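You operate a simulated robot arm through the tools that you are given. There is no shell and no other tool. Be economical: measure what you need, move in short steps, check, and stop when the job is done.

The job below is to be done with a simulated robot arm. You get a single attempt, and the scene is never put back.

JOB
Switch the drive off, then shift guide two to front and lock it.
Fine: free its thumb screw first; the other guides and the speed knob stay.

It is judged by the outcome, as a careful person would: the job done as asked, and still so three seconds after it is handed in. It fails if anything else is knocked over, pushed out of place, dropped, spilled or broken.

ROBOT AND FRAMES
A 7-joint arm with a two-finger parallel gripper on a trunk, on a base that drives. Base frame: it is fixed to the floor where the robot stands at the start and does not move with it; the origin is under the middle of the robot, x ahead of it, y to its left, z up. Readings come in mm, rad, newtons and seconds.
With the tool pointing down near the work surface it reaches from about 380 to 800 mm from the robot's upright axis, wherever it stands. Its first joint turns from -2.496 to 2.496 rad. Places, roughly: knob marked drive [600, 300, 700]; knob marked speed [700, 200, 700]; orange discs marked guide one [100, 600, 900]; orange discs marked guide three [900, -200, 900]; orange discs marked guide two [500, 200, 900]; thumb screw by guide two [400, 200, 900]. Payload 3 kg.
The tool frame sits at the grasp point between the pads (the TCP): z along the fingers, y along the line on which they close. The tips reach 30 mm beyond it. Largest opening 110 mm; finger width 20, thickness 10; the body of the gripper, 48 by 112 mm, starts 55 mm behind the TCP.
Orientation is told as [roll, pitch, yaw] about the base's x, y, z axes, in that order, counted from this pose: with the fingers straight down and closing along the base's y, the tool's x points along the base's -x, its y along +y and its z along -z.

CONTROLS
- The arm moves only by the tool send_rows. Its argument "deltas" is a list of rows, each an object (a shift or turn left out is 0, a gripper value left out holds the last) with "delta_pos": the shift along the tool's x, y, z in mm, a list of three; "angular": the turn, a rotation vector about the tool's x, y, z in rad, a list of three; "hand": the gripper command, from -1 (fully open) to 1 (shut), values between in proportion. In form: [{"delta_pos": [dx, dy, dz], "angular": [rx, ry, rz], "hand": hand}, ...]. A call has 1 to 12 rows; each row shifts and turns the commanded pose from where the row before left it, along the tool's axes as they then stand. Each row takes 0.2 s and may step no farther than 50 mm and 0.15 rad from the row before; otherwise, or with a gripper value out of range, the whole call is refused. Where a pose cannot be reached the arm comes as near as it can. A force on the tool above 80 N (or 10 N above the force at the start of the call, whichever is more), or a blocked arm, ends the call early, and 0.2 s more pass. Each finger travels about 153 mm/s and halts on what it meets, pressing with about 37 N; the grip force reading is that of the motor and also rises with nothing between the fingers. The clock runs only during rows and for 0.2 s after the last one: add rows that do not move to give the fingers time. It gives the time, the measured TCP pose, the force on the tool (base axes), the opening and the grip force at its end, in the units of the frame above (readings bear some noise), with the torque about the TCP (base axes, N m) and any sound that the robot's microphone picked up.
- Cameras (640 x 400 px; columns grow to the right, rows downward): "scene" is now at [588.7, 176.3, 1178.1]; the picture's right is [-0.00, -0.17, -0.99], its down [-0.36, -0.92, 0.16] and it looks along [-0.93, 0.36, -0.06] (base axes); focal length 214 px, centre (320, 200). "wrist" rides on the gripper at [72, 17, -103] in the tool frame; the picture's right is [-0.23, 0.97, 0.00], its down [-0.76, -0.18, -0.62] and it looks along [-0.61, -0.14, 0.78] (tool axes); focal length 222 px, centre (320, 200). There is no depth. A picture from a camera that has moved, and an enlarged one, comes with that camera's place and axes in the base frame and with its lens.
- grab_frame(camera): a new picture of that camera. It takes no simulated time.
- raise_lower(by): slides the trunk up (or, below 0, down) by that many mm; the arm and the scene camera ride with it, the base frame stays. It gives what a move gives, with no picture.
- roll_base(legs): drives the robot by 1 to 6 legs, each [ahead, turn to the left] in mm and rad, along the robot's own axes; the way and the turn of a leg run together, so that a leg with both is an arc; at most 1500 mm and 3.142 rad a leg. The arm and the cameras ride along, it lands a little off, and it stops where it bumps. It gives what a move gives.
- aim_head(pan, tilt): turns the head with the scene camera to pan (to the left, within 1.396 rad either way) and tilt (down, from -0.506 to 1.204), counted from straight ahead of the robot. It gives what a move gives.
- close_up(camera, box): a new picture of the part [left, top, right, bottom] of that camera's present view, enlarged. It takes no simulated time.
- hand_in(): hands the job in; it is judged then, once.

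Work in short steps. Places have to be worked out from the pictures, the camera data and where the tool is seen: move nearer, look again, correct. Check each grasp and each placing, and mend what went wrong. You have 120 turns and 78 pictures in all, those below and enlarged ones among them. Open the gripper and draw the arm clear of the work before you hand the job in, unless the task says otherwise; then end with one line.

The tools are called as name(argument=value, ...) on one line, values as JSON. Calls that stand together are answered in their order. send_rows: Moves the arm, as the interface text tells. Its arguments: {"type":"object","properties":{"deltas":{"type":"array"}},"required":["deltas"]} The other tools are called the same way: raise_lower (by) slides the trunk up or down; roll_base (legs) drives the base; aim_head (pan, tilt) turns the head that bears the scene camera; grab_frame (camera) takes a picture; close_up (camera, box) takes an enlarged picture of a part of a camera's view; hand_in () hands the job in.

At the start:

```text
time_s: 0.0
eef_pos: [577.9, 120.9, 1053.3]
tcp_rot: [0.0, 0.001, 0.0]
ft_force: [-0.5, 0.2, 0.0]
ft_torque: [0.02, 0.01, 0.02]
gripper_width: 110.3
grasp_force: 0.0
trunk travel left (down, up): [-275.0, 215.0]
robot x, y, heading: [0.8, 11.3, 0.002]
head pan, tilt: [1.4, 1.201]
```

scene: 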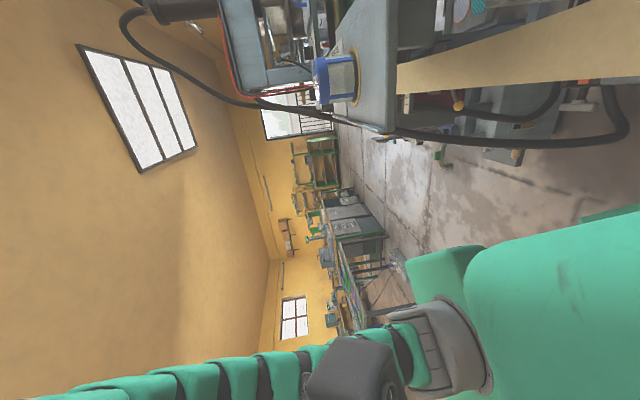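
wrist: 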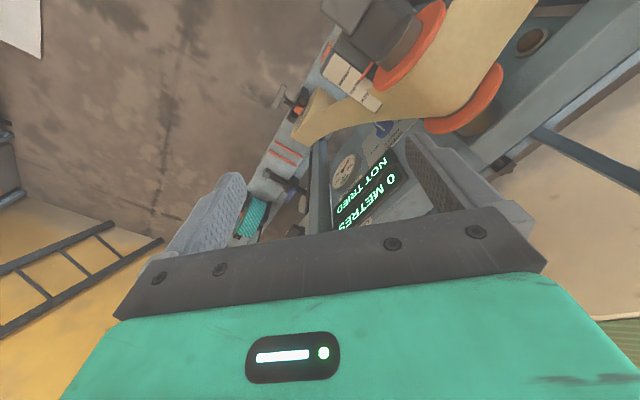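

The scene camera looks sideways and back, so I'll turn the head to see the work.

aim_head(pan=0, tilt=0.7)

grab_frame(camera="scene")

```text
time_s: 1.5
eef_pos: [577.6, 119.8, 1054.5]
tcp_rot: [0.0, 0.001, 0.0]
ft_force: [0.0, -0.2, -0.2]
ft_torque: [0.0, -0.03, 0.01]
gripper_width: 109.6
grasp_force: 0.1
trunk travel left (down, up): [-275.0, 215.0]
robot x, y, heading: [0.2, 11.8, 0.002]
head pan, tilt: [0.0, 0.7]
```

```text
75 pictures are left
camera scene: at [624.6, 121.2, 1103.1], right [0.0, -1.0, 0.0], down [-0.76, 0.0, 0.64], along [-0.64, 0.0, -0.76], focal length 214 px, centre (320, 200)
```

scene: 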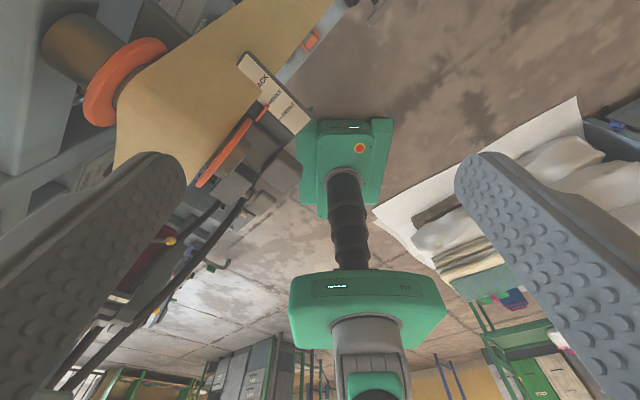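

The reported camera pose fits the picture: it looks down and back. A smaller tilt should look down and forward.

aim_head(pan=0, tilt=-0.4)

grab_frame(camera="scene")

grab_frame(camera="wrist")

```text
time_s: 2.9
eef_pos: [576.9, 121.2, 1054.9]
tcp_rot: [0.0, 0.0, 0.0]
ft_force: [0.7, 0.6, 0.0]
ft_torque: [0.01, -0.01, 0.06]
gripper_width: 109.9
grasp_force: 0.0
trunk travel left (down, up): [-275.0, 215.0]
robot x, y, heading: [-1.9, 9.8, 0.001]
head pan, tilt: [0.0, -0.4]
```

```text
74 pictures are left
camera scene: at [721.4, 121.1, 1114.8], right [0.0, -1.0, 0.0], down [-0.92, 0.0, -0.39], along [0.39, 0.0, -0.92], focal length 214 px, centre (320, 200)
```

scene: 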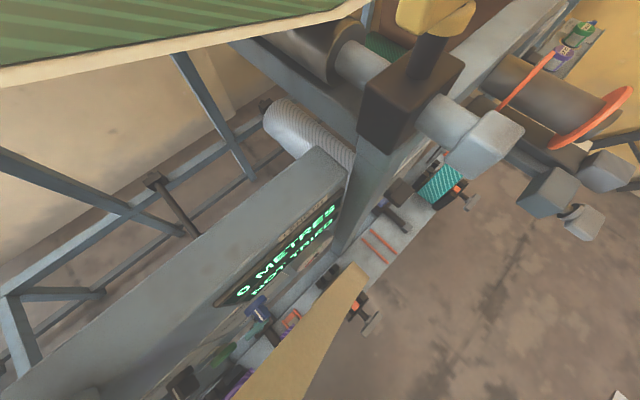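

```text
73 pictures are left
camera wrist: at [506.9, 138.3, 1157.5], right [0.23, 0.97, 0.0], down [0.76, -0.18, 0.62], along [0.61, -0.14, -0.78], focal length 222 px, centre (320, 200)
```

wrist: 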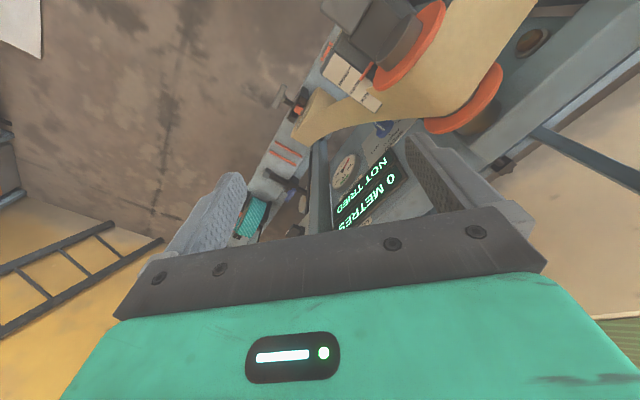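

The wrist view shows a roll machine: web, orange disc pairs, a display panel, and a card. I'll enlarge the interesting parts.

close_up(camera="wrist", box=[230, 0, 550, 200])

close_up(camera="scene", box=[200, 180, 520, 400])

```text
2.00 times, centred on (390, 100) of wrist
camera zoom: at [506.9, 138.3, 1157.5], right [0.23, 0.97, 0.0], down [0.76, -0.18, 0.62], along [0.61, -0.14, -0.78], focal length 444 px, centre (180, 400)
```

zoom: 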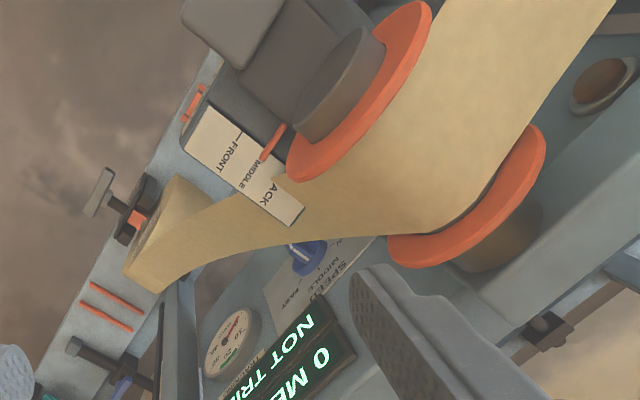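

```text
1.82 times, centred on (360, 290) of scene
camera zoom: at [721.4, 121.1, 1114.8], right [0.0, -1.0, 0.0], down [-0.92, 0.0, -0.39], along [0.39, 0.0, -0.92], focal length 390 px, centre (247, 36)
```

zoom: 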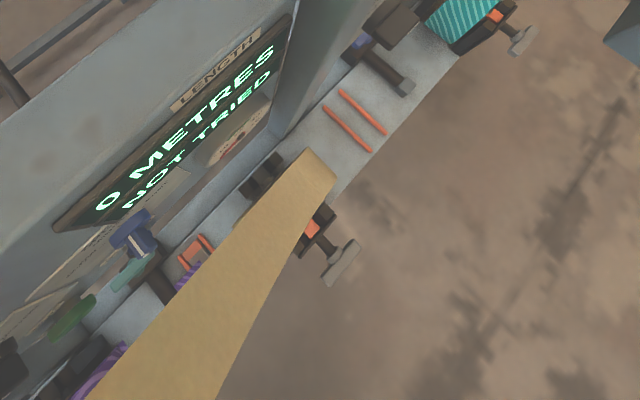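

Next I point the head straight down toward guide two, screw and panel.

aim_head(pan=0.6, tilt=0.1)

grab_frame(camera="scene")

```text
time_s: 3.9
eef_pos: [578.2, 121.3, 1053.5]
tcp_rot: [0.0, 0.001, 0.001]
ft_force: [0.6, -0.4, -0.9]
ft_torque: [-0.01, -0.02, -0.02]
gripper_width: 109.8
grasp_force: 0.1
trunk travel left (down, up): [-275.0, 215.0]
robot x, y, heading: [0.0, 9.6, 0.001]
head pan, tilt: [0.6, 0.099]
```

```text
70 pictures are left
camera scene: at [679.4, 173.1, 1112.0], right [0.0, -0.83, -0.56], down [-1.0, -0.06, 0.08], along [-0.1, 0.56, -0.82], focal length 214 px, centre (320, 200)
```

scene: 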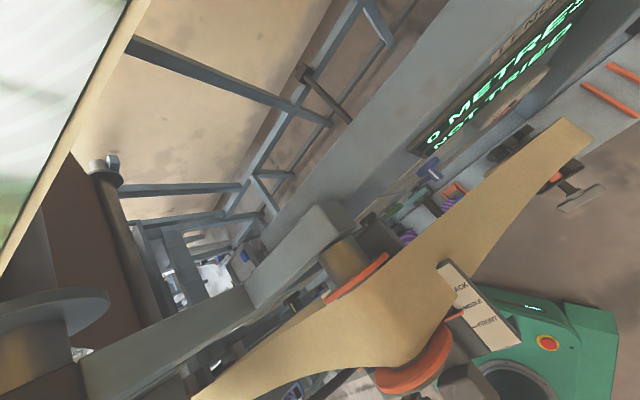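

Triangulating both views puts guide two's pointer tip at about [563,169,899], with the card running at 45° (front = −x,−y). I back the gripper off toward the robot for a better wrist view.

send_rows(deltas=[{"delta_pos": [45, 0, -20]}, {"delta_pos": [45, 0, -20]}, {"delta_pos": [45, 0, -10]}, {}])

grab_frame(camera="wrist")

grab_frame(camera="scene")

```text
time_s: 4.9
eef_pos: [444.5, 122.8, 1104.6]
tcp_rot: [0.001, 0.001, 0.0]
ft_force: [0.0, -0.4, 1.1]
ft_torque: [-0.02, -0.02, -0.03]
gripper_width: 110.2
grasp_force: 0.1
trunk travel left (down, up): [-275.0, 215.0]
robot x, y, heading: [1.1, 8.2, 0.001]
head pan, tilt: [0.6, 0.099]
```

```text
69 pictures are left
camera wrist: at [372.6, 139.5, 1207.6], right [0.23, 0.97, 0.0], down [0.76, -0.18, 0.62], along [0.61, -0.14, -0.78], focal length 222 px, centre (320, 200)
```

wrist: 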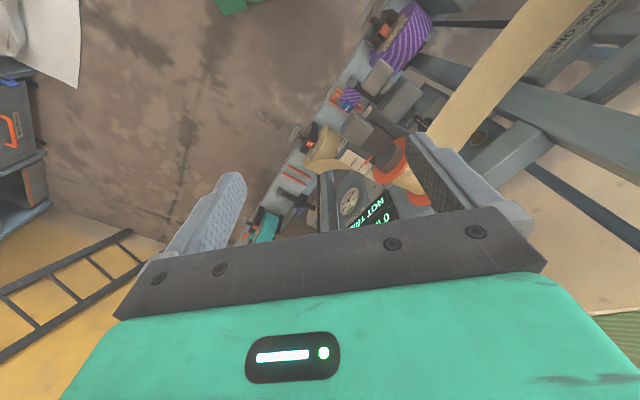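

```text
68 pictures are left
camera scene: at [545.2, 174.4, 1162.4], right [0.0, -0.83, -0.56], down [-1.0, -0.06, 0.08], along [-0.1, 0.56, -0.82], focal length 214 px, centre (320, 200)
```

scene: 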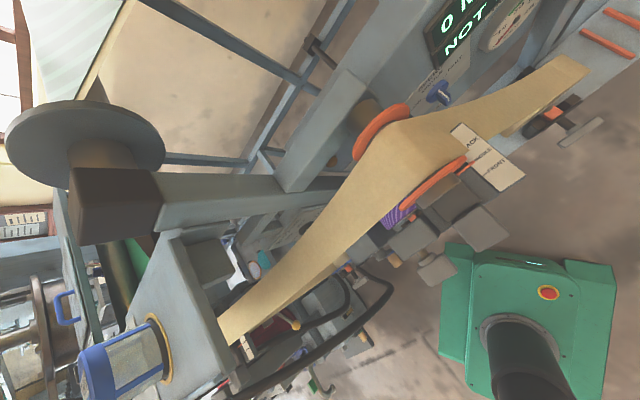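

The scene camera turns out to ride with the arm. Enlarging guide two in both views.

close_up(camera="scene", box=[340, 80, 560, 300])

close_up(camera="wrist", box=[300, 50, 480, 210])

```text
1.82 times, centred on (450, 190) of scene
camera zoom: at [545.2, 174.4, 1162.4], right [0.0, -0.83, -0.56], down [-1.0, -0.06, 0.08], along [-0.1, 0.56, -0.82], focal length 390 px, centre (84, 218)
```

zoom: 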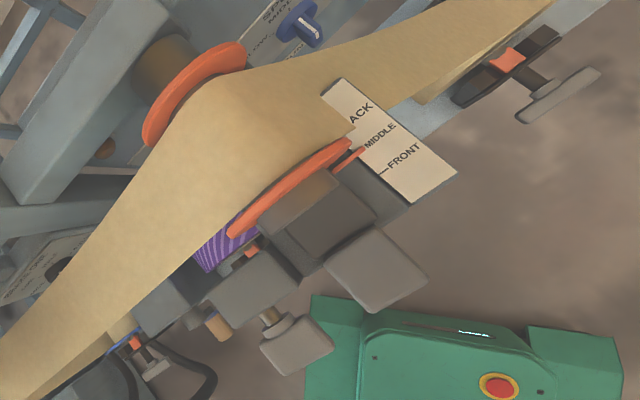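

```text
2.50 times, centred on (390, 130) of wrist
camera zoom: at [372.6, 139.5, 1207.6], right [0.23, 0.97, 0.0], down [0.76, -0.18, 0.62], along [0.61, -0.14, -0.78], focal length 555 px, centre (145, 375)
```

zoom: 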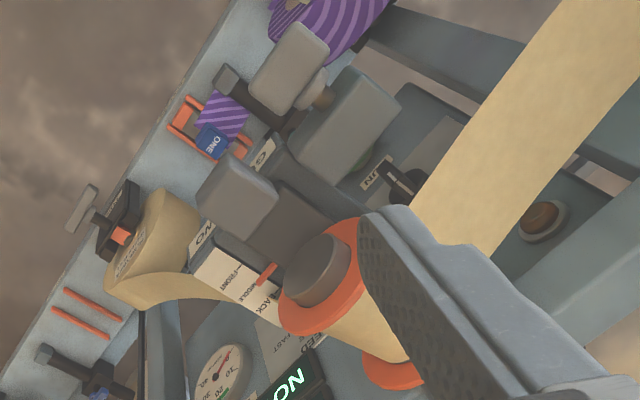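

The thumb screw wing seems to be at about [442,197,898] with its stem running to a block at [475,225,891]; the guide's handle is at [496,161,905]. I yaw 45° to line up with the machine and look from its front.

send_rows(deltas=[{"delta_pos": [0, -25, 0], "angular": [0, 0, -0.131]}, {"delta_pos": [0, -25, 0], "angular": [0, 0, -0.131]}, {"angular": [0, 0, -0.131]}, {"angular": [0, 0, -0.131]}, {"angular": [0, 0, -0.131]}, {"angular": [0, 0, -0.13]}, {}])

grab_frame(camera="wrist")

grab_frame(camera="scene")

```text
time_s: 6.5
eef_pos: [446.3, 71.5, 1103.8]
tcp_rot: [0.001, 0.0, 0.786]
ft_force: [-0.6, 0.1, -0.4]
ft_torque: [0.01, -0.04, -0.01]
gripper_width: 110.0
grasp_force: 0.2
trunk travel left (down, up): [-275.0, 215.0]
robot x, y, heading: [1.3, 9.7, 0.001]
head pan, tilt: [0.6, 0.099]
```

```text
65 pictures are left
camera wrist: at [384.4, 32.9, 1207.0], right [-0.53, 0.85, 0.0], down [0.66, 0.41, 0.62], along [0.53, 0.33, -0.78], focal length 222 px, centre (320, 200)
```

wrist: 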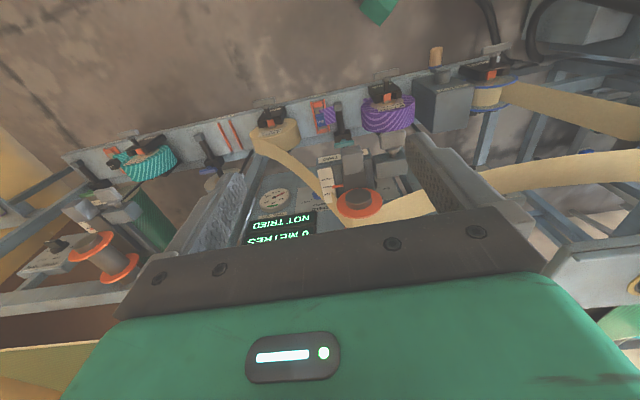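

```text
64 pictures are left
camera scene: at [481.0, 180.3, 1161.7], right [0.58, -0.58, -0.57], down [-0.66, -0.74, 0.08], along [-0.47, 0.33, -0.82], focal length 214 px, centre (320, 200)
```

scene: 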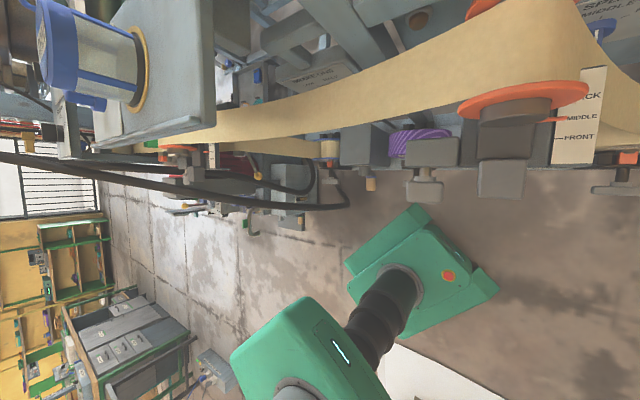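

close_up(camera="wrist", box=[240, 80, 440, 250])

close_up(camera="scene", box=[330, 50, 640, 220])

```text
2.35 times, centred on (340, 165) of wrist
camera zoom: at [384.4, 32.9, 1207.0], right [-0.53, 0.85, 0.0], down [0.66, 0.41, 0.62], along [0.53, 0.33, -0.78], focal length 523 px, centre (273, 282)
```

zoom: 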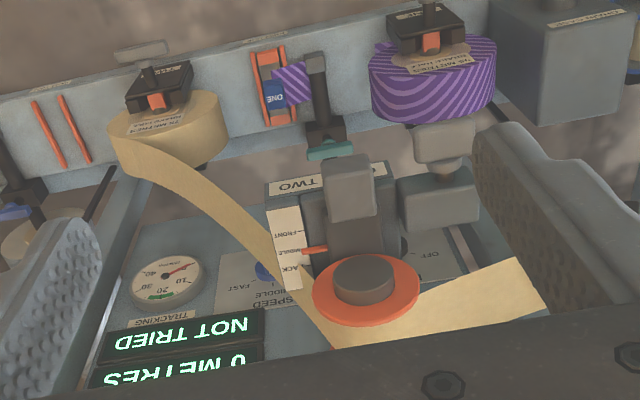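

```text
2.06 times, centred on (485, 135) of scene
camera zoom: at [481.0, 180.3, 1161.7], right [0.58, -0.58, -0.57], down [-0.66, -0.74, 0.08], along [-0.47, 0.33, -0.82], focal length 443 px, centre (-21, 334)
```

zoom: 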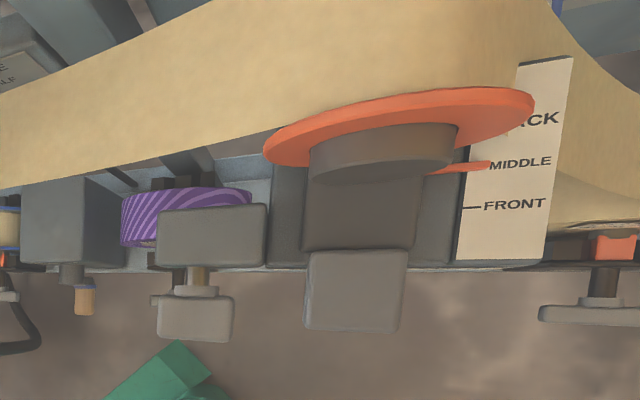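

Front-most features sit at u=(x+y)/√2≈440+. Drive knob is estimated near [588,318,741] on a panel facing front. I need a horizontal tool close in, so I back the base off 150 mm for wrist room and then pitch the tool.

roll_base(legs=[[-150, 0]])

send_rows(deltas=[{"delta_pos": [-25, -25, 0], "angular": [0, -0.131, 0]}, {"delta_pos": [0, 0, 0], "angular": [0, -0.131, 0]}, {"angular": [0, -0.131, 0]}, {"angular": [0, -0.131, 0]}, {"angular": [0, -0.131, 0]}, {"angular": [0, -0.131, 0]}, {}])

```text
time_s: 7.8
eef_pos: [294.6, 72.2, 1104.1]
tcp_rot: [0.001, 0.0, 0.785]
ft_force: [-0.1, -0.9, -0.7]
ft_torque: [-0.01, 0.03, 0.01]
gripper_width: 110.0
grasp_force: 0.0
trunk travel left (down, up): [-275.0, 215.0]
robot x, y, heading: [-153.8, 9.5, 0.004]
head pan, tilt: [0.6, 0.099]
```

```text
time_s: 9.4
eef_pos: [329.5, 71.6, 1105.5]
tcp_rot: [-0.001, -0.789, 0.785]
ft_force: [-0.5, 0.9, 1.0]
ft_torque: [-0.04, -0.02, 0.0]
gripper_width: 109.9
grasp_force: 0.1
trunk travel left (down, up): [-275.0, 215.0]
robot x, y, heading: [-150.9, 7.7, -0.001]
head pan, tilt: [0.6, 0.099]
```

Works. Continue to horizontal and look.

send_rows(deltas=[{"angular": [0, -0.131, 0]}, {"angular": [0, -0.131, 0]}, {"angular": [0, -0.131, 0]}, {"angular": [0, -0.131, 0]}, {"angular": [0, -0.131, 0]}, {"angular": [0, -0.131, 0]}, {}])

grab_frame(camera="wrist")

grab_frame(camera="scene")

```text
time_s: 11.0
eef_pos: [357.5, 47.9, 1119.4]
tcp_rot: [0.184, -1.458, 0.653]
ft_force: [0.2, -0.2, -0.9]
ft_torque: [0.0, -0.01, -0.03]
gripper_width: 109.9
grasp_force: 0.1
out of reach, approached as far as the arm can: row 3, 4, 5, 6
trunk travel left (down, up): [-275.0, 215.0]
robot x, y, heading: [-152.0, 10.2, 0.003]
head pan, tilt: [0.6, 0.099]
```

```text
61 pictures are left
camera wrist: at [271.9, -21.2, 1060.1], right [-0.7, 0.67, 0.25], down [-0.22, -0.53, 0.82], along [0.68, 0.52, 0.51], focal length 222 px, centre (320, 200)
```

wrist: 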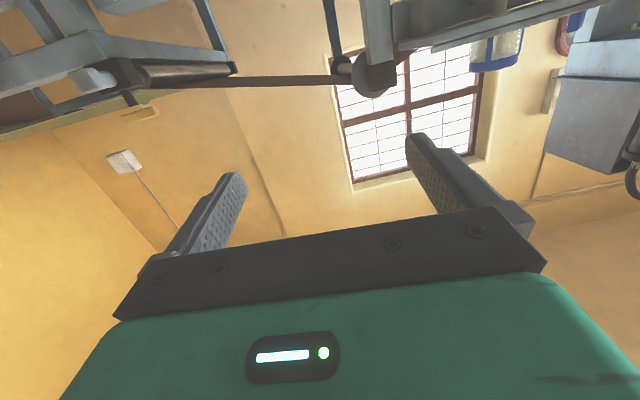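

```text
60 pictures are left
camera scene: at [293.2, 50.3, 1231.8], right [0.99, -0.14, -0.08], down [-0.1, -0.17, -0.98], along [0.12, 0.98, -0.18], focal length 214 px, centre (320, 200)
```

scene: 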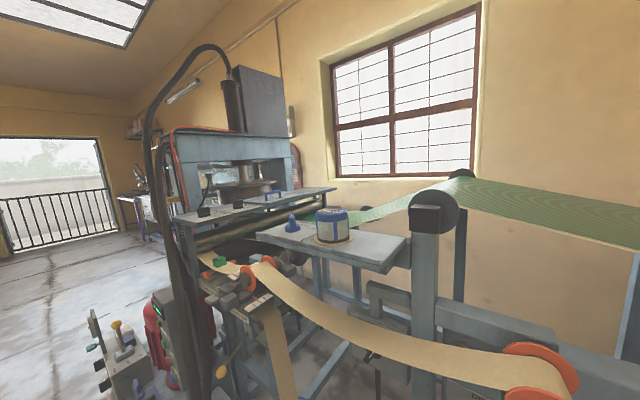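

Near-horizontal, but limited in reach here. I move down and forward to a spot in front of the thumb screw, and aim the head along the tool.

send_rows(deltas=[{"delta_pos": [41, 7.4, 22.3]}, {"delta_pos": [41, 7.4, 22.3]}, {"delta_pos": [41, 7.4, 22.3]}, {"delta_pos": [41, 7.4, 22.3]}, {"delta_pos": [41, 7.4, 22.3]}, {}])

aim_head(pan=0, tilt=0.4)

grab_frame(camera="scene")

```text
time_s: 12.4
eef_pos: [365.4, 53.0, 974.4]
tcp_rot: [0.219, -1.453, 0.629]
ft_force: [0.5, 0.0, 0.6]
ft_torque: [-0.02, -0.02, 0.01]
gripper_width: 110.1
grasp_force: 0.2
out of reach, approached as far as the arm can: row 1, 2, 3, 4, 5
trunk travel left (down, up): [-275.0, 215.0]
robot x, y, heading: [-153.0, 9.3, -0.005]
head pan, tilt: [0.6, 0.099]
```

```text
time_s: 13.4
eef_pos: [364.5, 51.6, 974.2]
tcp_rot: [0.222, -1.452, 0.626]
ft_force: [-0.1, -0.1, -0.4]
ft_torque: [-0.02, 0.02, 0.0]
gripper_width: 109.9
grasp_force: 0.0
trunk travel left (down, up): [-275.0, 215.0]
robot x, y, heading: [-152.1, 10.8, -0.002]
head pan, tilt: [0.0, 0.4]
```

```text
59 pictures are left
camera scene: at [347.0, 29.4, 1055.3], right [0.75, -0.66, -0.03], down [-0.34, -0.35, -0.87], along [0.57, 0.66, -0.49], focal length 214 px, centre (320, 200)
```

scene: 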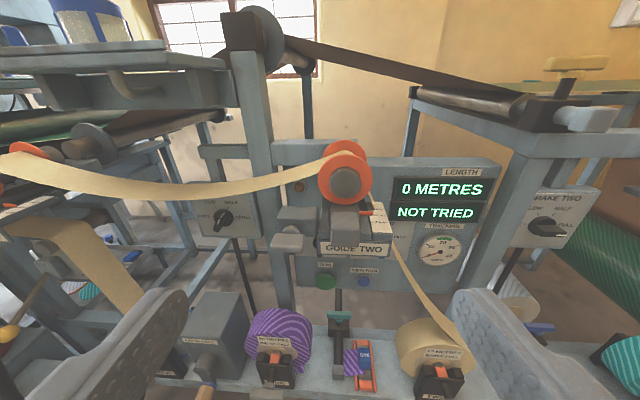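

Excellent view now. Enlarge the centre.

close_up(camera="scene", box=[190, 130, 510, 330])

close_up(camera="scene", box=[260, 180, 420, 300])

```text
2.00 times, centred on (350, 230) of scene
camera zoom: at [347.0, 29.4, 1055.3], right [0.75, -0.66, -0.03], down [-0.34, -0.35, -0.87], along [0.57, 0.66, -0.49], focal length 429 px, centre (260, 140)
```

zoom: 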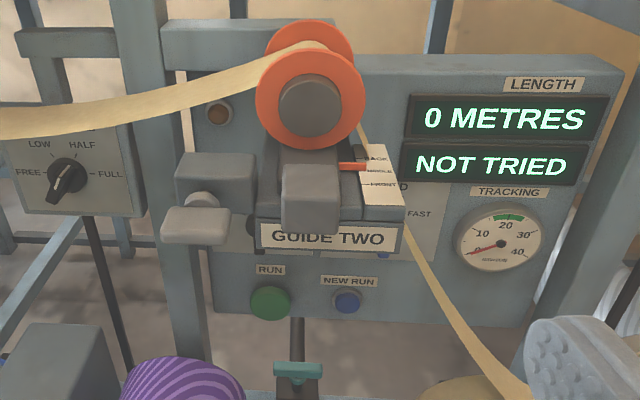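

```text
3.33 times, centred on (340, 240) of scene
camera zoom: at [347.0, 29.4, 1055.3], right [0.75, -0.66, -0.03], down [-0.34, -0.35, -0.87], along [0.57, 0.66, -0.49], focal length 715 px, centre (253, 67)
```

zoom: 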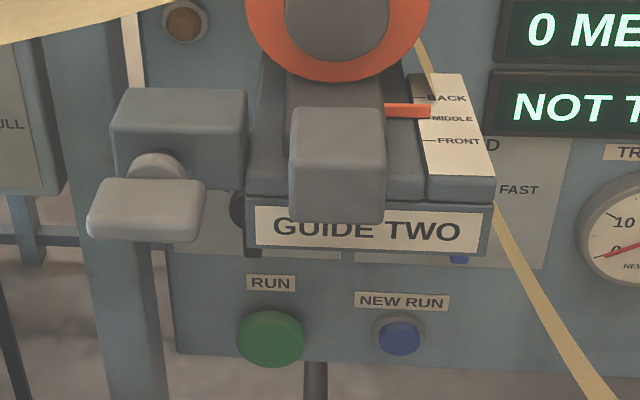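

Clear picture: guide two handle, card (BACK/MIDDLE/FRONT), horizontal-axis thumb screw wing to its left, RUN/NEW RUN buttons to avoid. The drive knob hides behind the screw block. The arm can't reach straight in from here, so I'll re-park the base facing the machine squarely (heading 0.785), trunk raised during the drive.

raise_lower(by=120)

roll_base(legs=[[0, -0.818], [295, 0]])

grab_frame(camera="scene")

```text
time_s: 14.9
eef_pos: [363.5, 51.1, 1095.4]
tcp_rot: [0.224, -1.454, 0.624]
ft_force: [-1.1, -0.4, -0.2]
ft_torque: [0.04, -0.03, 0.03]
gripper_width: 110.2
grasp_force: 0.0
trunk travel left (down, up): [-395.0, 95.0]
robot x, y, heading: [-153.3, 8.0, 0.003]
head pan, tilt: [0.0, 0.4]
```

```text
time_s: 19.1
eef_pos: [438.0, -549.5, 1094.9]
tcp_rot: [0.223, -1.455, -0.186]
ft_force: [-0.7, -0.2, -0.2]
ft_torque: [0.0, -0.01, 0.05]
gripper_width: 109.9
grasp_force: 0.0
trunk travel left (down, up): [-395.0, 95.0]
robot x, y, heading: [63.6, -189.7, -0.812]
head pan, tilt: [0.0, 0.4]
```

```text
56 pictures are left
camera scene: at [408.0, -551.8, 1175.2], right [0.04, -1.0, -0.03], down [-0.49, 0.01, -0.87], along [0.87, 0.04, -0.49], focal length 214 px, centre (320, 200)
```

scene: 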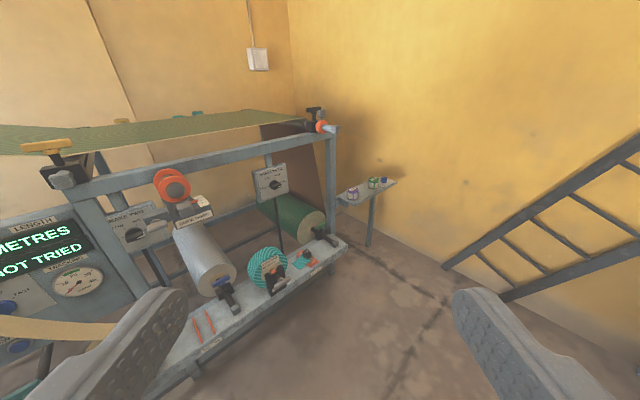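

Now turn partway, and straighten the tool relative to the robot (it points ~45° left of its heading).

roll_base(legs=[[0, 0.9]])

send_rows(deltas=[{"angular": [0.131, 0, 0]}, {"angular": [0.131, 0, 0]}, {"angular": [0.131, 0, 0]}, {"angular": [0.131, 0, 0]}, {"angular": [0.131, 0, 0]}, {"angular": [0.131, 0, 0]}, {}])

```text
time_s: 21.9
eef_pos: [572.7, -119.8, 1097.7]
tcp_rot: [0.28, -1.448, 0.68]
ft_force: [-0.8, -0.8, -0.7]
ft_torque: [0.01, -0.01, -0.04]
gripper_width: 109.9
grasp_force: 0.1
trunk travel left (down, up): [-395.0, 95.0]
robot x, y, heading: [68.2, -227.7, 0.087]
head pan, tilt: [0.0, 0.4]
```

```text
time_s: 23.5
eef_pos: [564.5, -419.4, 1260.3]
tcp_rot: [-0.409, -1.44, 0.617]
ft_force: [-0.3, 1.1, -0.6]
ft_torque: [0.0, -0.03, 0.02]
gripper_width: 110.0
grasp_force: 0.0
out of reach, approached as far as the arm can: row 1, 2, 3, 4, 5, 6
trunk travel left (down, up): [-395.0, 95.0]
robot x, y, heading: [64.9, -227.3, 0.089]
head pan, tilt: [0.0, 0.4]
```

The arm drifted, since commands are out of reach in this posture. Check state with an idle row and pictures.

send_rows(deltas=[{}, {}])

grab_frame(camera="scene")

```text
time_s: 24.1
eef_pos: [565.0, -419.4, 1261.0]
tcp_rot: [-0.411, -1.442, 0.616]
ft_force: [0.7, -0.6, -0.4]
ft_torque: [0.01, 0.01, -0.01]
gripper_width: 109.8
grasp_force: 0.0
trunk travel left (down, up): [-395.0, 95.0]
robot x, y, heading: [62.8, -225.2, 0.085]
head pan, tilt: [0.0, 0.4]
```

```text
55 pictures are left
camera scene: at [537.1, -421.0, 1340.8], right [0.21, -0.98, 0.05], down [-0.48, -0.15, -0.87], along [0.85, 0.15, -0.5], focal length 214 px, centre (320, 200)
```

scene: 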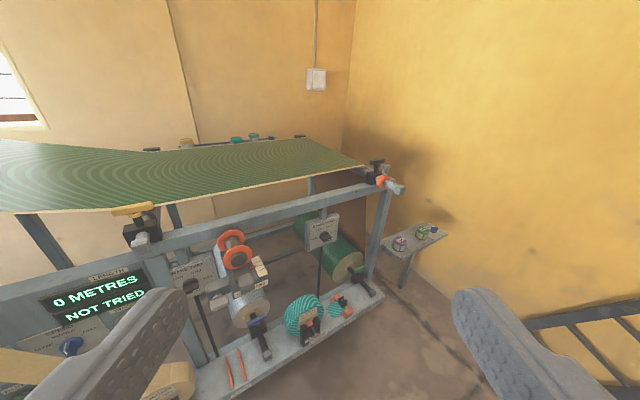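

Tool now points roughly along the robot's heading. I shift left and forward to bring it in front of the robot centre.

send_rows(deltas=[{"delta_pos": [0, 40, 15]}, {"delta_pos": [0, 40, 15]}, {"delta_pos": [10, 40, 15]}, {"delta_pos": [10, 40, 15]}, {"delta_pos": [10, 30, 15]}, {}])

```text
time_s: 25.5
eef_pos: [560.3, -403.8, 1306.3]
tcp_rot: [-0.48, -1.444, 0.665]
ft_force: [-0.9, 0.2, 0.4]
ft_torque: [0.04, 0.01, -0.03]
gripper_width: 109.9
grasp_force: 0.0
out of reach, approached as far as the arm can: row 1, 2, 3, 4, 5
trunk travel left (down, up): [-395.0, 95.0]
robot x, y, heading: [59.2, -224.5, 0.089]
head pan, tilt: [0.0, 0.4]
```

Diagnosis: a horizontal tool is limited when low relative to the shoulder, so the trunk should be low. The tool is well clear of the machine (u≈110), so I lower the trunk fully.

raise_lower(by=-395)

send_rows(deltas=[{"delta_pos": [0, 30, 10]}, {"delta_pos": [0, 30, 10]}, {"delta_pos": [0, 30, 10]}, {}])

```text
time_s: 29.3
eef_pos: [561.0, -404.0, 911.5]
tcp_rot: [-0.481, -1.444, 0.667]
ft_force: [-0.1, -0.3, -0.3]
ft_torque: [0.01, -0.03, 0.03]
gripper_width: 110.0
grasp_force: 0.0
trunk travel left (down, up): [0.0, 490.0]
robot x, y, heading: [64.5, -225.9, 0.09]
head pan, tilt: [0.0, 0.4]
```

```text
time_s: 30.3
eef_pos: [599.4, -333.4, 926.3]
tcp_rot: [-0.477, -1.443, 0.666]
ft_force: [-1.1, 0.5, -0.3]
ft_torque: [-0.03, 0.02, 0.01]
gripper_width: 110.0
grasp_force: 0.1
out of reach, approached as far as the arm can: row 1, 2, 3
trunk travel left (down, up): [0.0, 490.0]
robot x, y, heading: [64.7, -223.9, 0.088]
head pan, tilt: [0.0, 0.4]
```

Moving again. Continue to bring the tool to 600 mm dead ahead of the robot.

send_rows(deltas=[{"delta_pos": [-2, 37, 22]}, {"delta_pos": [-2, 37, 22]}, {"delta_pos": [-2, 37, 22]}, {"delta_pos": [-2, 37, 22]}, {}])

```text
time_s: 31.5
eef_pos: [663.9, -176.1, 920.8]
tcp_rot: [-0.469, -1.444, 0.663]
ft_force: [0.3, -0.1, -0.2]
ft_torque: [-0.06, 0.04, 0.01]
gripper_width: 109.8
grasp_force: 0.0
out of reach, approached as far as the arm can: row 1, 4
trunk travel left (down, up): [0.0, 490.0]
robot x, y, heading: [65.6, -226.6, 0.084]
head pan, tilt: [0.0, 0.4]
```

Good, this posture is workable. Test lowering and levelling the tool.

send_rows(deltas=[{"delta_pos": [25, 0, 5], "angular": [0, -0.055, 0]}, {"delta_pos": [25, 0, 5], "angular": [0, -0.055, 0]}, {"delta_pos": [25, 0, 5]}, {"delta_pos": [25, 0, 5]}, {}])

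```text
time_s: 32.7
eef_pos: [703.0, -208.9, 836.6]
tcp_rot: [-1.507, -1.516, 1.701]
ft_force: [-0.3, 0.6, -0.2]
ft_torque: [0.01, -0.03, -0.03]
gripper_width: 110.2
grasp_force: 0.0
out of reach, approached as far as the arm can: row 1, 2, 3, 4
trunk travel left (down, up): [0.0, 490.0]
robot x, y, heading: [59.3, -226.3, 0.091]
head pan, tilt: [0.0, 0.4]
```

Good enough: reachable down to ~z 836 here. Retract and lift, then turn to face the machine and back slightly.

send_rows(deltas=[{"delta_pos": [-30, 0, -35]}, {"delta_pos": [-30, 0, -35]}, {"delta_pos": [-30, 0, -35]}, {"delta_pos": [-30, 0, -20]}, {}])

roll_base(legs=[[0, 0.3], [-60, 0.3]])

grab_frame(camera="scene")

```text
time_s: 33.9
eef_pos: [627.2, -233.0, 980.0]
tcp_rot: [-1.545, -1.514, 1.734]
ft_force: [0.1, -0.4, 0.2]
ft_torque: [0.01, -0.01, 0.0]
gripper_width: 110.4
grasp_force: 0.1
out of reach, approached as far as the arm can: row 1, 2, 3
trunk travel left (down, up): [0.0, 490.0]
robot x, y, heading: [62.9, -226.6, 0.086]
head pan, tilt: [0.0, 0.4]
```

```text
time_s: 36.3
eef_pos: [482.9, 56.2, 981.7]
tcp_rot: [-1.469, -1.511, 2.257]
ft_force: [-0.1, 0.0, -0.4]
ft_torque: [-0.01, -0.02, 0.02]
gripper_width: 109.9
grasp_force: 0.0
trunk travel left (down, up): [0.0, 490.0]
robot x, y, heading: [21.2, -266.6, 0.69]
head pan, tilt: [0.0, 0.4]
```

```text
54 pictures are left
camera scene: at [454.2, 33.5, 1058.1], right [0.71, -0.7, 0.06], down [-0.24, -0.32, -0.92], along [0.66, 0.64, -0.39], focal length 214 px, centre (320, 200)
```

scene: 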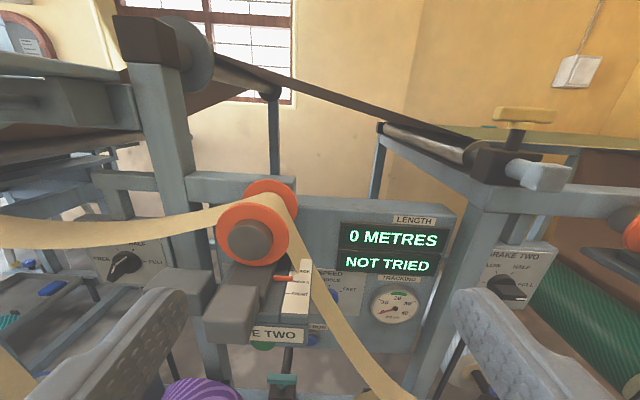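

TCP now at u=381, v=−302 facing the machine. To see the drive knob past the guide I shift left ~190 mm and down a bit.

send_rows(deltas=[{"delta_pos": [10, 40, -3]}, {"delta_pos": [10, 40, -3]}, {"delta_pos": [10, 40, -3]}, {"delta_pos": [10, 40, -3]}, {"delta_pos": [10, 35, -3]}, {}])

grab_frame(camera="scene")

```text
time_s: 37.7
eef_pos: [458.4, 99.0, 981.4]
tcp_rot: [-1.419, -1.512, 2.223]
ft_force: [0.1, -0.4, -0.3]
ft_torque: [-0.02, -0.01, -0.01]
gripper_width: 110.1
grasp_force: 0.1
out of reach, approached as far as the arm can: row 1, 2, 3, 4, 5
trunk travel left (down, up): [0.0, 490.0]
robot x, y, heading: [16.0, -264.4, 0.686]
head pan, tilt: [0.0, 0.4]
```

```text
53 pictures are left
camera scene: at [428.9, 76.8, 1057.7], right [0.72, -0.69, 0.06], down [-0.24, -0.32, -0.92], along [0.65, 0.64, -0.4], focal length 214 px, centre (320, 200)
```

scene: 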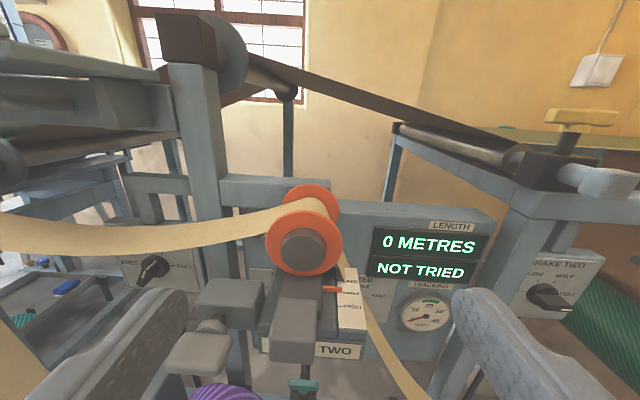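

Straight-on posture is awkward (wrist limit). A sideways tool relative to the arm's radial should be far better, so I'll return the tool to pointing down, fold back, and re-park the base to the right of the work, facing ~+y.

send_rows(deltas=[{"delta_pos": [0, 0, -20], "angular": [0, 0.13, 0]}, {"delta_pos": [0, 0, -20], "angular": [0, 0.13, 0]}, {"delta_pos": [0, 0, -20], "angular": [0, 0.13, 0]}, {"angular": [0, 0.13, 0]}, {"angular": [0, 0.13, 0]}, {"angular": [0, 0.13, 0]}, {"angular": [0, 0.13, 0]}, {"angular": [0, 0.13, 0]}, {"angular": [0, 0.13, 0]}, {"angular": [0, 0.13, 0]}, {"angular": [0, 0.13, 0]}, {"angular": [0, 0.13, 0]}])

```text
time_s: 40.3
eef_pos: [407.1, 55.1, 976.8]
tcp_rot: [-0.057, -0.004, 0.786]
ft_force: [1.8, -1.4, -1.4]
ft_torque: [0.1, 0.16, -0.02]
gripper_width: 109.9
grasp_force: 0.0
out of reach, approached as far as the arm can: row 12
trunk travel left (down, up): [0.0, 490.0]
robot x, y, heading: [18.9, -264.1, 0.689]
head pan, tilt: [0.0, 0.4]
```

Tool is down at yaw 0.786. Retract 60, raise a bit, drive to u≈−60, v≈−620 and turn to heading 1.4.

send_rows(deltas=[{"delta_pos": [30, 0, -40]}, {"delta_pos": [30, 0, -40]}, {}])

roll_base(legs=[[0, -1.211], [435, 0], [0, 1.92]])

```text
time_s: 41.1
eef_pos: [341.1, 12.1, 1026.9]
tcp_rot: [-0.058, -0.008, 0.788]
ft_force: [0.2, -0.3, 0.6]
ft_torque: [-0.05, -0.01, 0.03]
gripper_width: 110.0
grasp_force: 0.0
out of reach, approached as far as the arm can: row 1, 2
trunk travel left (down, up): [0.0, 490.0]
robot x, y, heading: [17.8, -265.3, 0.685]
head pan, tilt: [0.0, 0.4]
```

```text
time_s: 44.0
eef_pos: [424.9, -400.5, 1023.2]
tcp_rot: [-0.062, -0.021, -0.26]
ft_force: [0.2, 0.1, 1.1]
ft_torque: [0.02, -0.01, -0.02]
gripper_width: 110.1
grasp_force: 0.1
trunk travel left (down, up): [0.0, 490.0]
robot x, y, heading: [33.2, -235.9, -0.367]
head pan, tilt: [0.0, 0.4]
stopped in leg 1: the robot was blocked; the commanded pose is now the measured one
```

Blocked during the turn; I look around before anything else.

aim_head(pan=0, tilt=0.9)

grab_frame(camera="scene")

grab_frame(camera="wrist")

```text
time_s: 45.0
eef_pos: [425.2, -400.9, 1023.6]
tcp_rot: [-0.058, -0.021, -0.26]
ft_force: [-0.8, 0.3, 0.3]
ft_torque: [0.01, 0.02, -0.04]
gripper_width: 110.0
grasp_force: 0.1
trunk travel left (down, up): [0.0, 490.0]
robot x, y, heading: [34.4, -238.4, -0.367]
head pan, tilt: [0.0, 0.901]
```

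```text
52 pictures are left
camera scene: at [454.0, -404.9, 1082.1], right [-0.26, -0.96, 0.06], down [-0.6, 0.21, 0.77], along [-0.75, 0.16, -0.64], focal length 214 px, centre (320, 200)
```

scene: 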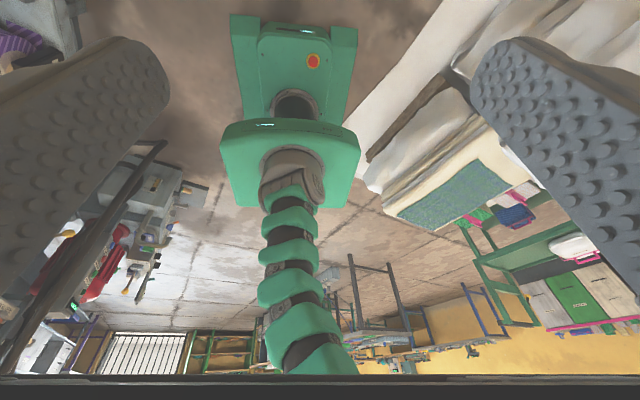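

```text
51 pictures are left
camera wrist: at [360.0, -358.9, 1123.7], right [0.47, 0.88, -0.05], down [0.69, -0.33, 0.65], along [0.55, -0.34, -0.76], focal length 222 px, centre (320, 200)
```

wrist: 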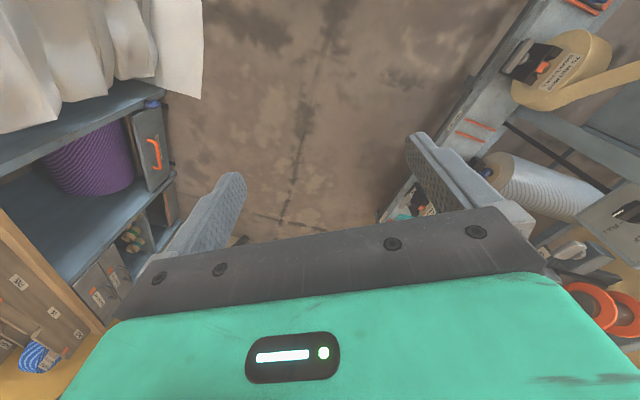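

There's a bench (front edge u≈−230, for v<−410) that the foot bumped; the aisle is u≈−230…540. I'll raise the trunk fully so the arm clears the machine, then move out to mid-aisle before turning.

raise_lower(by=485)

roll_base(legs=[[0, 0.867]])

roll_base(legs=[[290, 0]])

```text
refused: 485 is not a number from -400 to 400
```

```text
time_s: 47.7
eef_pos: [416.1, -42.5, 1023.1]
tcp_rot: [-0.061, -0.02, 0.605]
ft_force: [-0.2, -0.1, 0.8]
ft_torque: [-0.01, -0.02, -0.03]
gripper_width: 110.1
grasp_force: 0.1
trunk travel left (down, up): [0.0, 490.0]
robot x, y, heading: [45.2, -258.9, 0.499]
head pan, tilt: [0.0, 0.901]
```

```text
time_s: 49.7
eef_pos: [668.7, 97.5, 1024.0]
tcp_rot: [-0.059, -0.021, 0.61]
ft_force: [-0.3, 0.2, -0.6]
ft_torque: [0.01, 0.03, 0.02]
gripper_width: 109.8
grasp_force: 0.1
trunk travel left (down, up): [0.0, 490.0]
robot x, y, heading: [302.7, -119.3, 0.504]
head pan, tilt: [0.0, 0.901]
```

The raise was refused (limit 400) while the drive went ahead; no bump reported, but I check before moving further.

grab_frame(camera="wrist")

raise_lower(by=390)

grab_frame(camera="wrist")

```text
50 pictures are left
camera wrist: at [595.9, 74.7, 1124.2], right [-0.37, 0.93, -0.05], down [0.69, 0.31, 0.65], along [0.62, 0.2, -0.76], focal length 222 px, centre (320, 200)
```

wrist: 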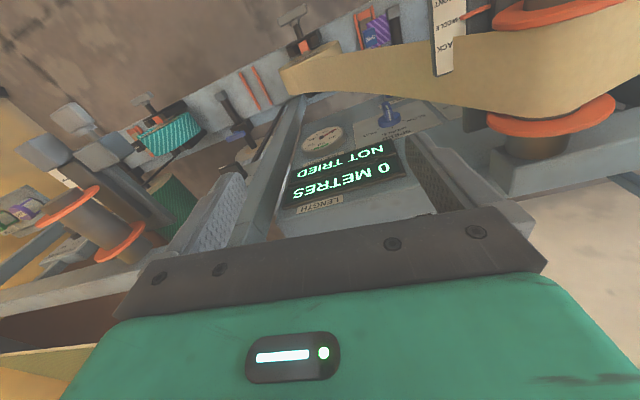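

```text
time_s: 53.4
eef_pos: [669.8, 97.6, 1413.7]
tcp_rot: [-0.062, -0.022, 0.607]
ft_force: [0.6, 1.2, 1.3]
ft_torque: [0.04, -0.02, -0.03]
gripper_width: 110.0
grasp_force: 0.1
trunk travel left (down, up): [-390.0, 100.0]
robot x, y, heading: [303.9, -121.9, 0.499]
head pan, tilt: [0.0, 0.901]
```

```text
49 pictures are left
camera wrist: at [596.0, 74.7, 1514.6], right [-0.37, 0.93, -0.05], down [0.69, 0.31, 0.65], along [0.62, 0.2, -0.76], focal length 222 px, centre (320, 200)
```

wrist: 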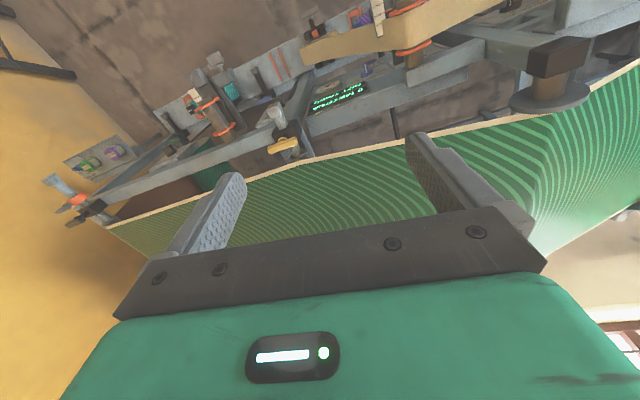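

All undisturbed and the arm is above everything now. Go to v≈−560 and turn to heading 1.9.

roll_base(legs=[[0, -1.285], [260, 0]])

roll_base(legs=[[0, 2.685]])

```text
time_s: 58.5
eef_pos: [809.4, -588.9, 1415.2]
tcp_rot: [-0.058, -0.024, -0.668]
ft_force: [0.7, -0.6, 0.1]
ft_torque: [-0.01, 0.04, 0.01]
gripper_width: 109.9
grasp_force: 0.0
trunk travel left (down, up): [-390.0, 100.0]
robot x, y, heading: [512.7, -285.1, -0.773]
head pan, tilt: [0.0, 0.901]
```

```text
time_s: 65.5
eef_pos: [360.2, 116.7, 1414.6]
tcp_rot: [-0.063, -0.02, 2.06]
ft_force: [-0.2, -0.1, 0.3]
ft_torque: [0.02, -0.02, -0.02]
gripper_width: 110.0
grasp_force: 0.1
trunk travel left (down, up): [-390.0, 100.0]
robot x, y, heading: [578.0, -256.4, 1.948]
head pan, tilt: [0.0, 0.901]
```

Robot is at u=228, v=−590, heading 1.95; TCP in front of the screw (u=337). Align yaw to 2.356, lower the trunk, then tip the tool horizontal along f (fingers will close vertically).

send_rows(deltas=[{"angular": [0, 0, -0.148]}, {"angular": [0, 0, -0.148]}, {}])

raise_lower(by=-340)

send_rows(deltas=[{"angular": [0.131, 0, 0]}, {"angular": [0.131, 0, 0]}, {"angular": [0.131, 0, 0]}, {"angular": [0.131, 0, 0]}, {"angular": [0.131, 0, 0]}, {"angular": [0.131, 0, 0]}, {}])

```text
time_s: 66.3
eef_pos: [360.2, 105.7, 1398.2]
tcp_rot: [-0.064, -0.005, 2.354]
ft_force: [1.3, 1.0, 0.7]
ft_torque: [-0.06, 0.08, -0.03]
gripper_width: 110.0
grasp_force: 0.0
out of reach, approached as far as the arm can: row 2
trunk travel left (down, up): [-390.0, 100.0]
robot x, y, heading: [579.0, -254.8, 1.946]
head pan, tilt: [0.0, 0.901]
```

```text
time_s: 69.6
eef_pos: [358.1, 104.9, 1056.8]
tcp_rot: [-0.066, -0.006, 2.351]
ft_force: [0.1, -0.1, 0.6]
ft_torque: [-0.07, 0.0, 0.03]
gripper_width: 110.0
grasp_force: 0.0
trunk travel left (down, up): [-50.0, 440.0]
robot x, y, heading: [579.8, -256.4, 1.942]
head pan, tilt: [0.0, 0.901]
```

```text
time_s: 71.2
eef_pos: [359.2, 105.1, 1059.0]
tcp_rot: [-0.855, -0.006, 2.352]
ft_force: [0.1, 1.0, -0.5]
ft_torque: [-0.03, -0.02, -0.01]
gripper_width: 110.2
grasp_force: 0.0
trunk travel left (down, up): [-50.0, 440.0]
robot x, y, heading: [578.5, -255.1, 1.946]
head pan, tilt: [0.0, 0.901]
```

Works without limit. Continue to horizontal.

send_rows(deltas=[{"angular": [0.1193, 0, 0]}, {"angular": [0.1193, 0, 0]}, {"angular": [0.1193, 0, 0]}, {"angular": [0.1193, 0, 0]}, {"angular": [0.1193, 0, 0]}, {"angular": [0.1193, 0, 0]}, {}])

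aim_head(pan=0, tilt=0.5)

grab_frame(camera="wrist")

grab_frame(camera="scene")

```text
time_s: 72.8
eef_pos: [358.4, 104.2, 1057.3]
tcp_rot: [-1.568, -0.007, 2.353]
ft_force: [0.5, -0.4, -0.2]
ft_torque: [0.01, 0.01, 0.0]
gripper_width: 110.0
grasp_force: 0.0
trunk travel left (down, up): [-50.0, 440.0]
robot x, y, heading: [581.2, -252.5, 1.947]
head pan, tilt: [0.0, 0.901]
```

```text
time_s: 73.7
eef_pos: [359.1, 103.9, 1058.2]
tcp_rot: [-1.567, -0.008, 2.354]
ft_force: [-0.2, 0.9, 0.5]
ft_torque: [0.0, -0.03, 0.0]
gripper_width: 110.4
grasp_force: 0.1
trunk travel left (down, up): [-50.0, 440.0]
robot x, y, heading: [579.9, -258.3, 1.945]
head pan, tilt: [0.0, 0.499]
```

```text
48 pictures are left
camera wrist: at [337.5, -19.2, 1040.2], right [-0.17, 0.16, -0.97], down [-0.98, 0.1, 0.18], along [0.13, 0.98, 0.14], focal length 222 px, centre (320, 200)
```

wrist: 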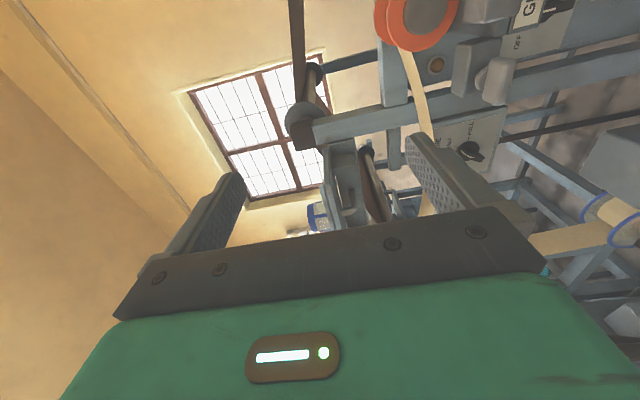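

```text
47 pictures are left
camera scene: at [286.3, 122.6, 1061.7], right [0.01, 0.0, 1.0], down [0.28, -0.96, 0.0], along [0.96, 0.28, -0.01], focal length 214 px, centre (320, 200)
```

scene: 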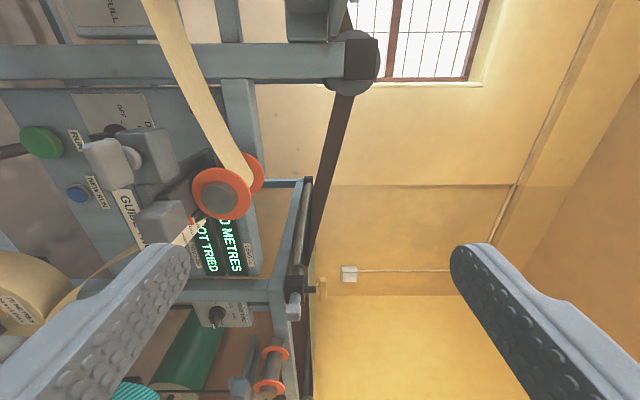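

Excellent posture. Lower 220 mm to see the drive knob (tool +y is down).

send_rows(deltas=[{"delta_pos": [0, 45, 0]}, {"delta_pos": [0, 45, 0]}, {"delta_pos": [0, 45, 0]}, {"delta_pos": [0, 45, 0]}, {"delta_pos": [0, 45, 0]}, {}])

aim_head(pan=0, tilt=0.3)

grab_frame(camera="scene")

grab_frame(camera="wrist")

```text
time_s: 75.1
eef_pos: [356.2, 104.4, 832.3]
tcp_rot: [-1.567, -0.008, 2.353]
ft_force: [-0.2, 0.0, 1.3]
ft_torque: [-0.04, -0.01, -0.04]
gripper_width: 110.0
grasp_force: 0.0
trunk travel left (down, up): [-50.0, 440.0]
robot x, y, heading: [579.5, -255.2, 1.948]
head pan, tilt: [0.0, 0.499]
```

```text
time_s: 75.8
eef_pos: [356.3, 105.2, 832.0]
tcp_rot: [-1.568, -0.008, 2.351]
ft_force: [0.1, -0.5, -0.3]
ft_torque: [0.01, -0.04, 0.02]
gripper_width: 109.8
grasp_force: 0.0
trunk travel left (down, up): [-50.0, 440.0]
robot x, y, heading: [577.7, -252.7, 1.948]
head pan, tilt: [0.0, 0.3]
```

```text
46 pictures are left
camera scene: at [272.7, 138.1, 835.8], right [0.01, 0.0, 1.0], down [0.46, -0.89, -0.01], along [0.89, 0.46, -0.01], focal length 214 px, centre (320, 200)
```

scene: 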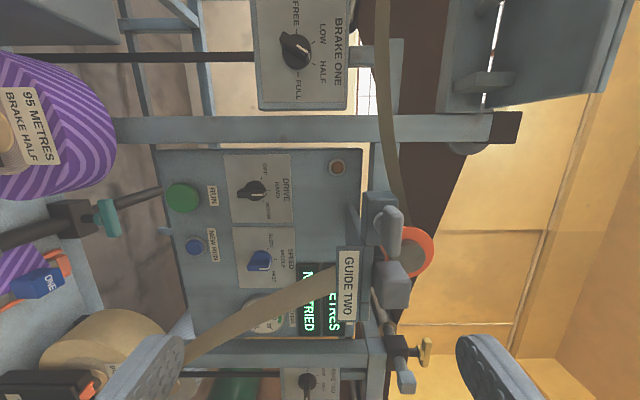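

```text
45 pictures are left
camera wrist: at [335.2, -18.4, 814.1], right [-0.17, 0.16, -0.97], down [-0.98, 0.1, 0.18], along [0.13, 0.98, 0.14], focal length 222 px, centre (320, 200)
```

wrist: 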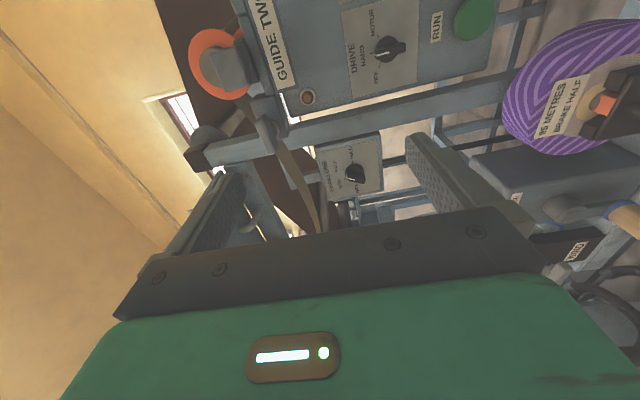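

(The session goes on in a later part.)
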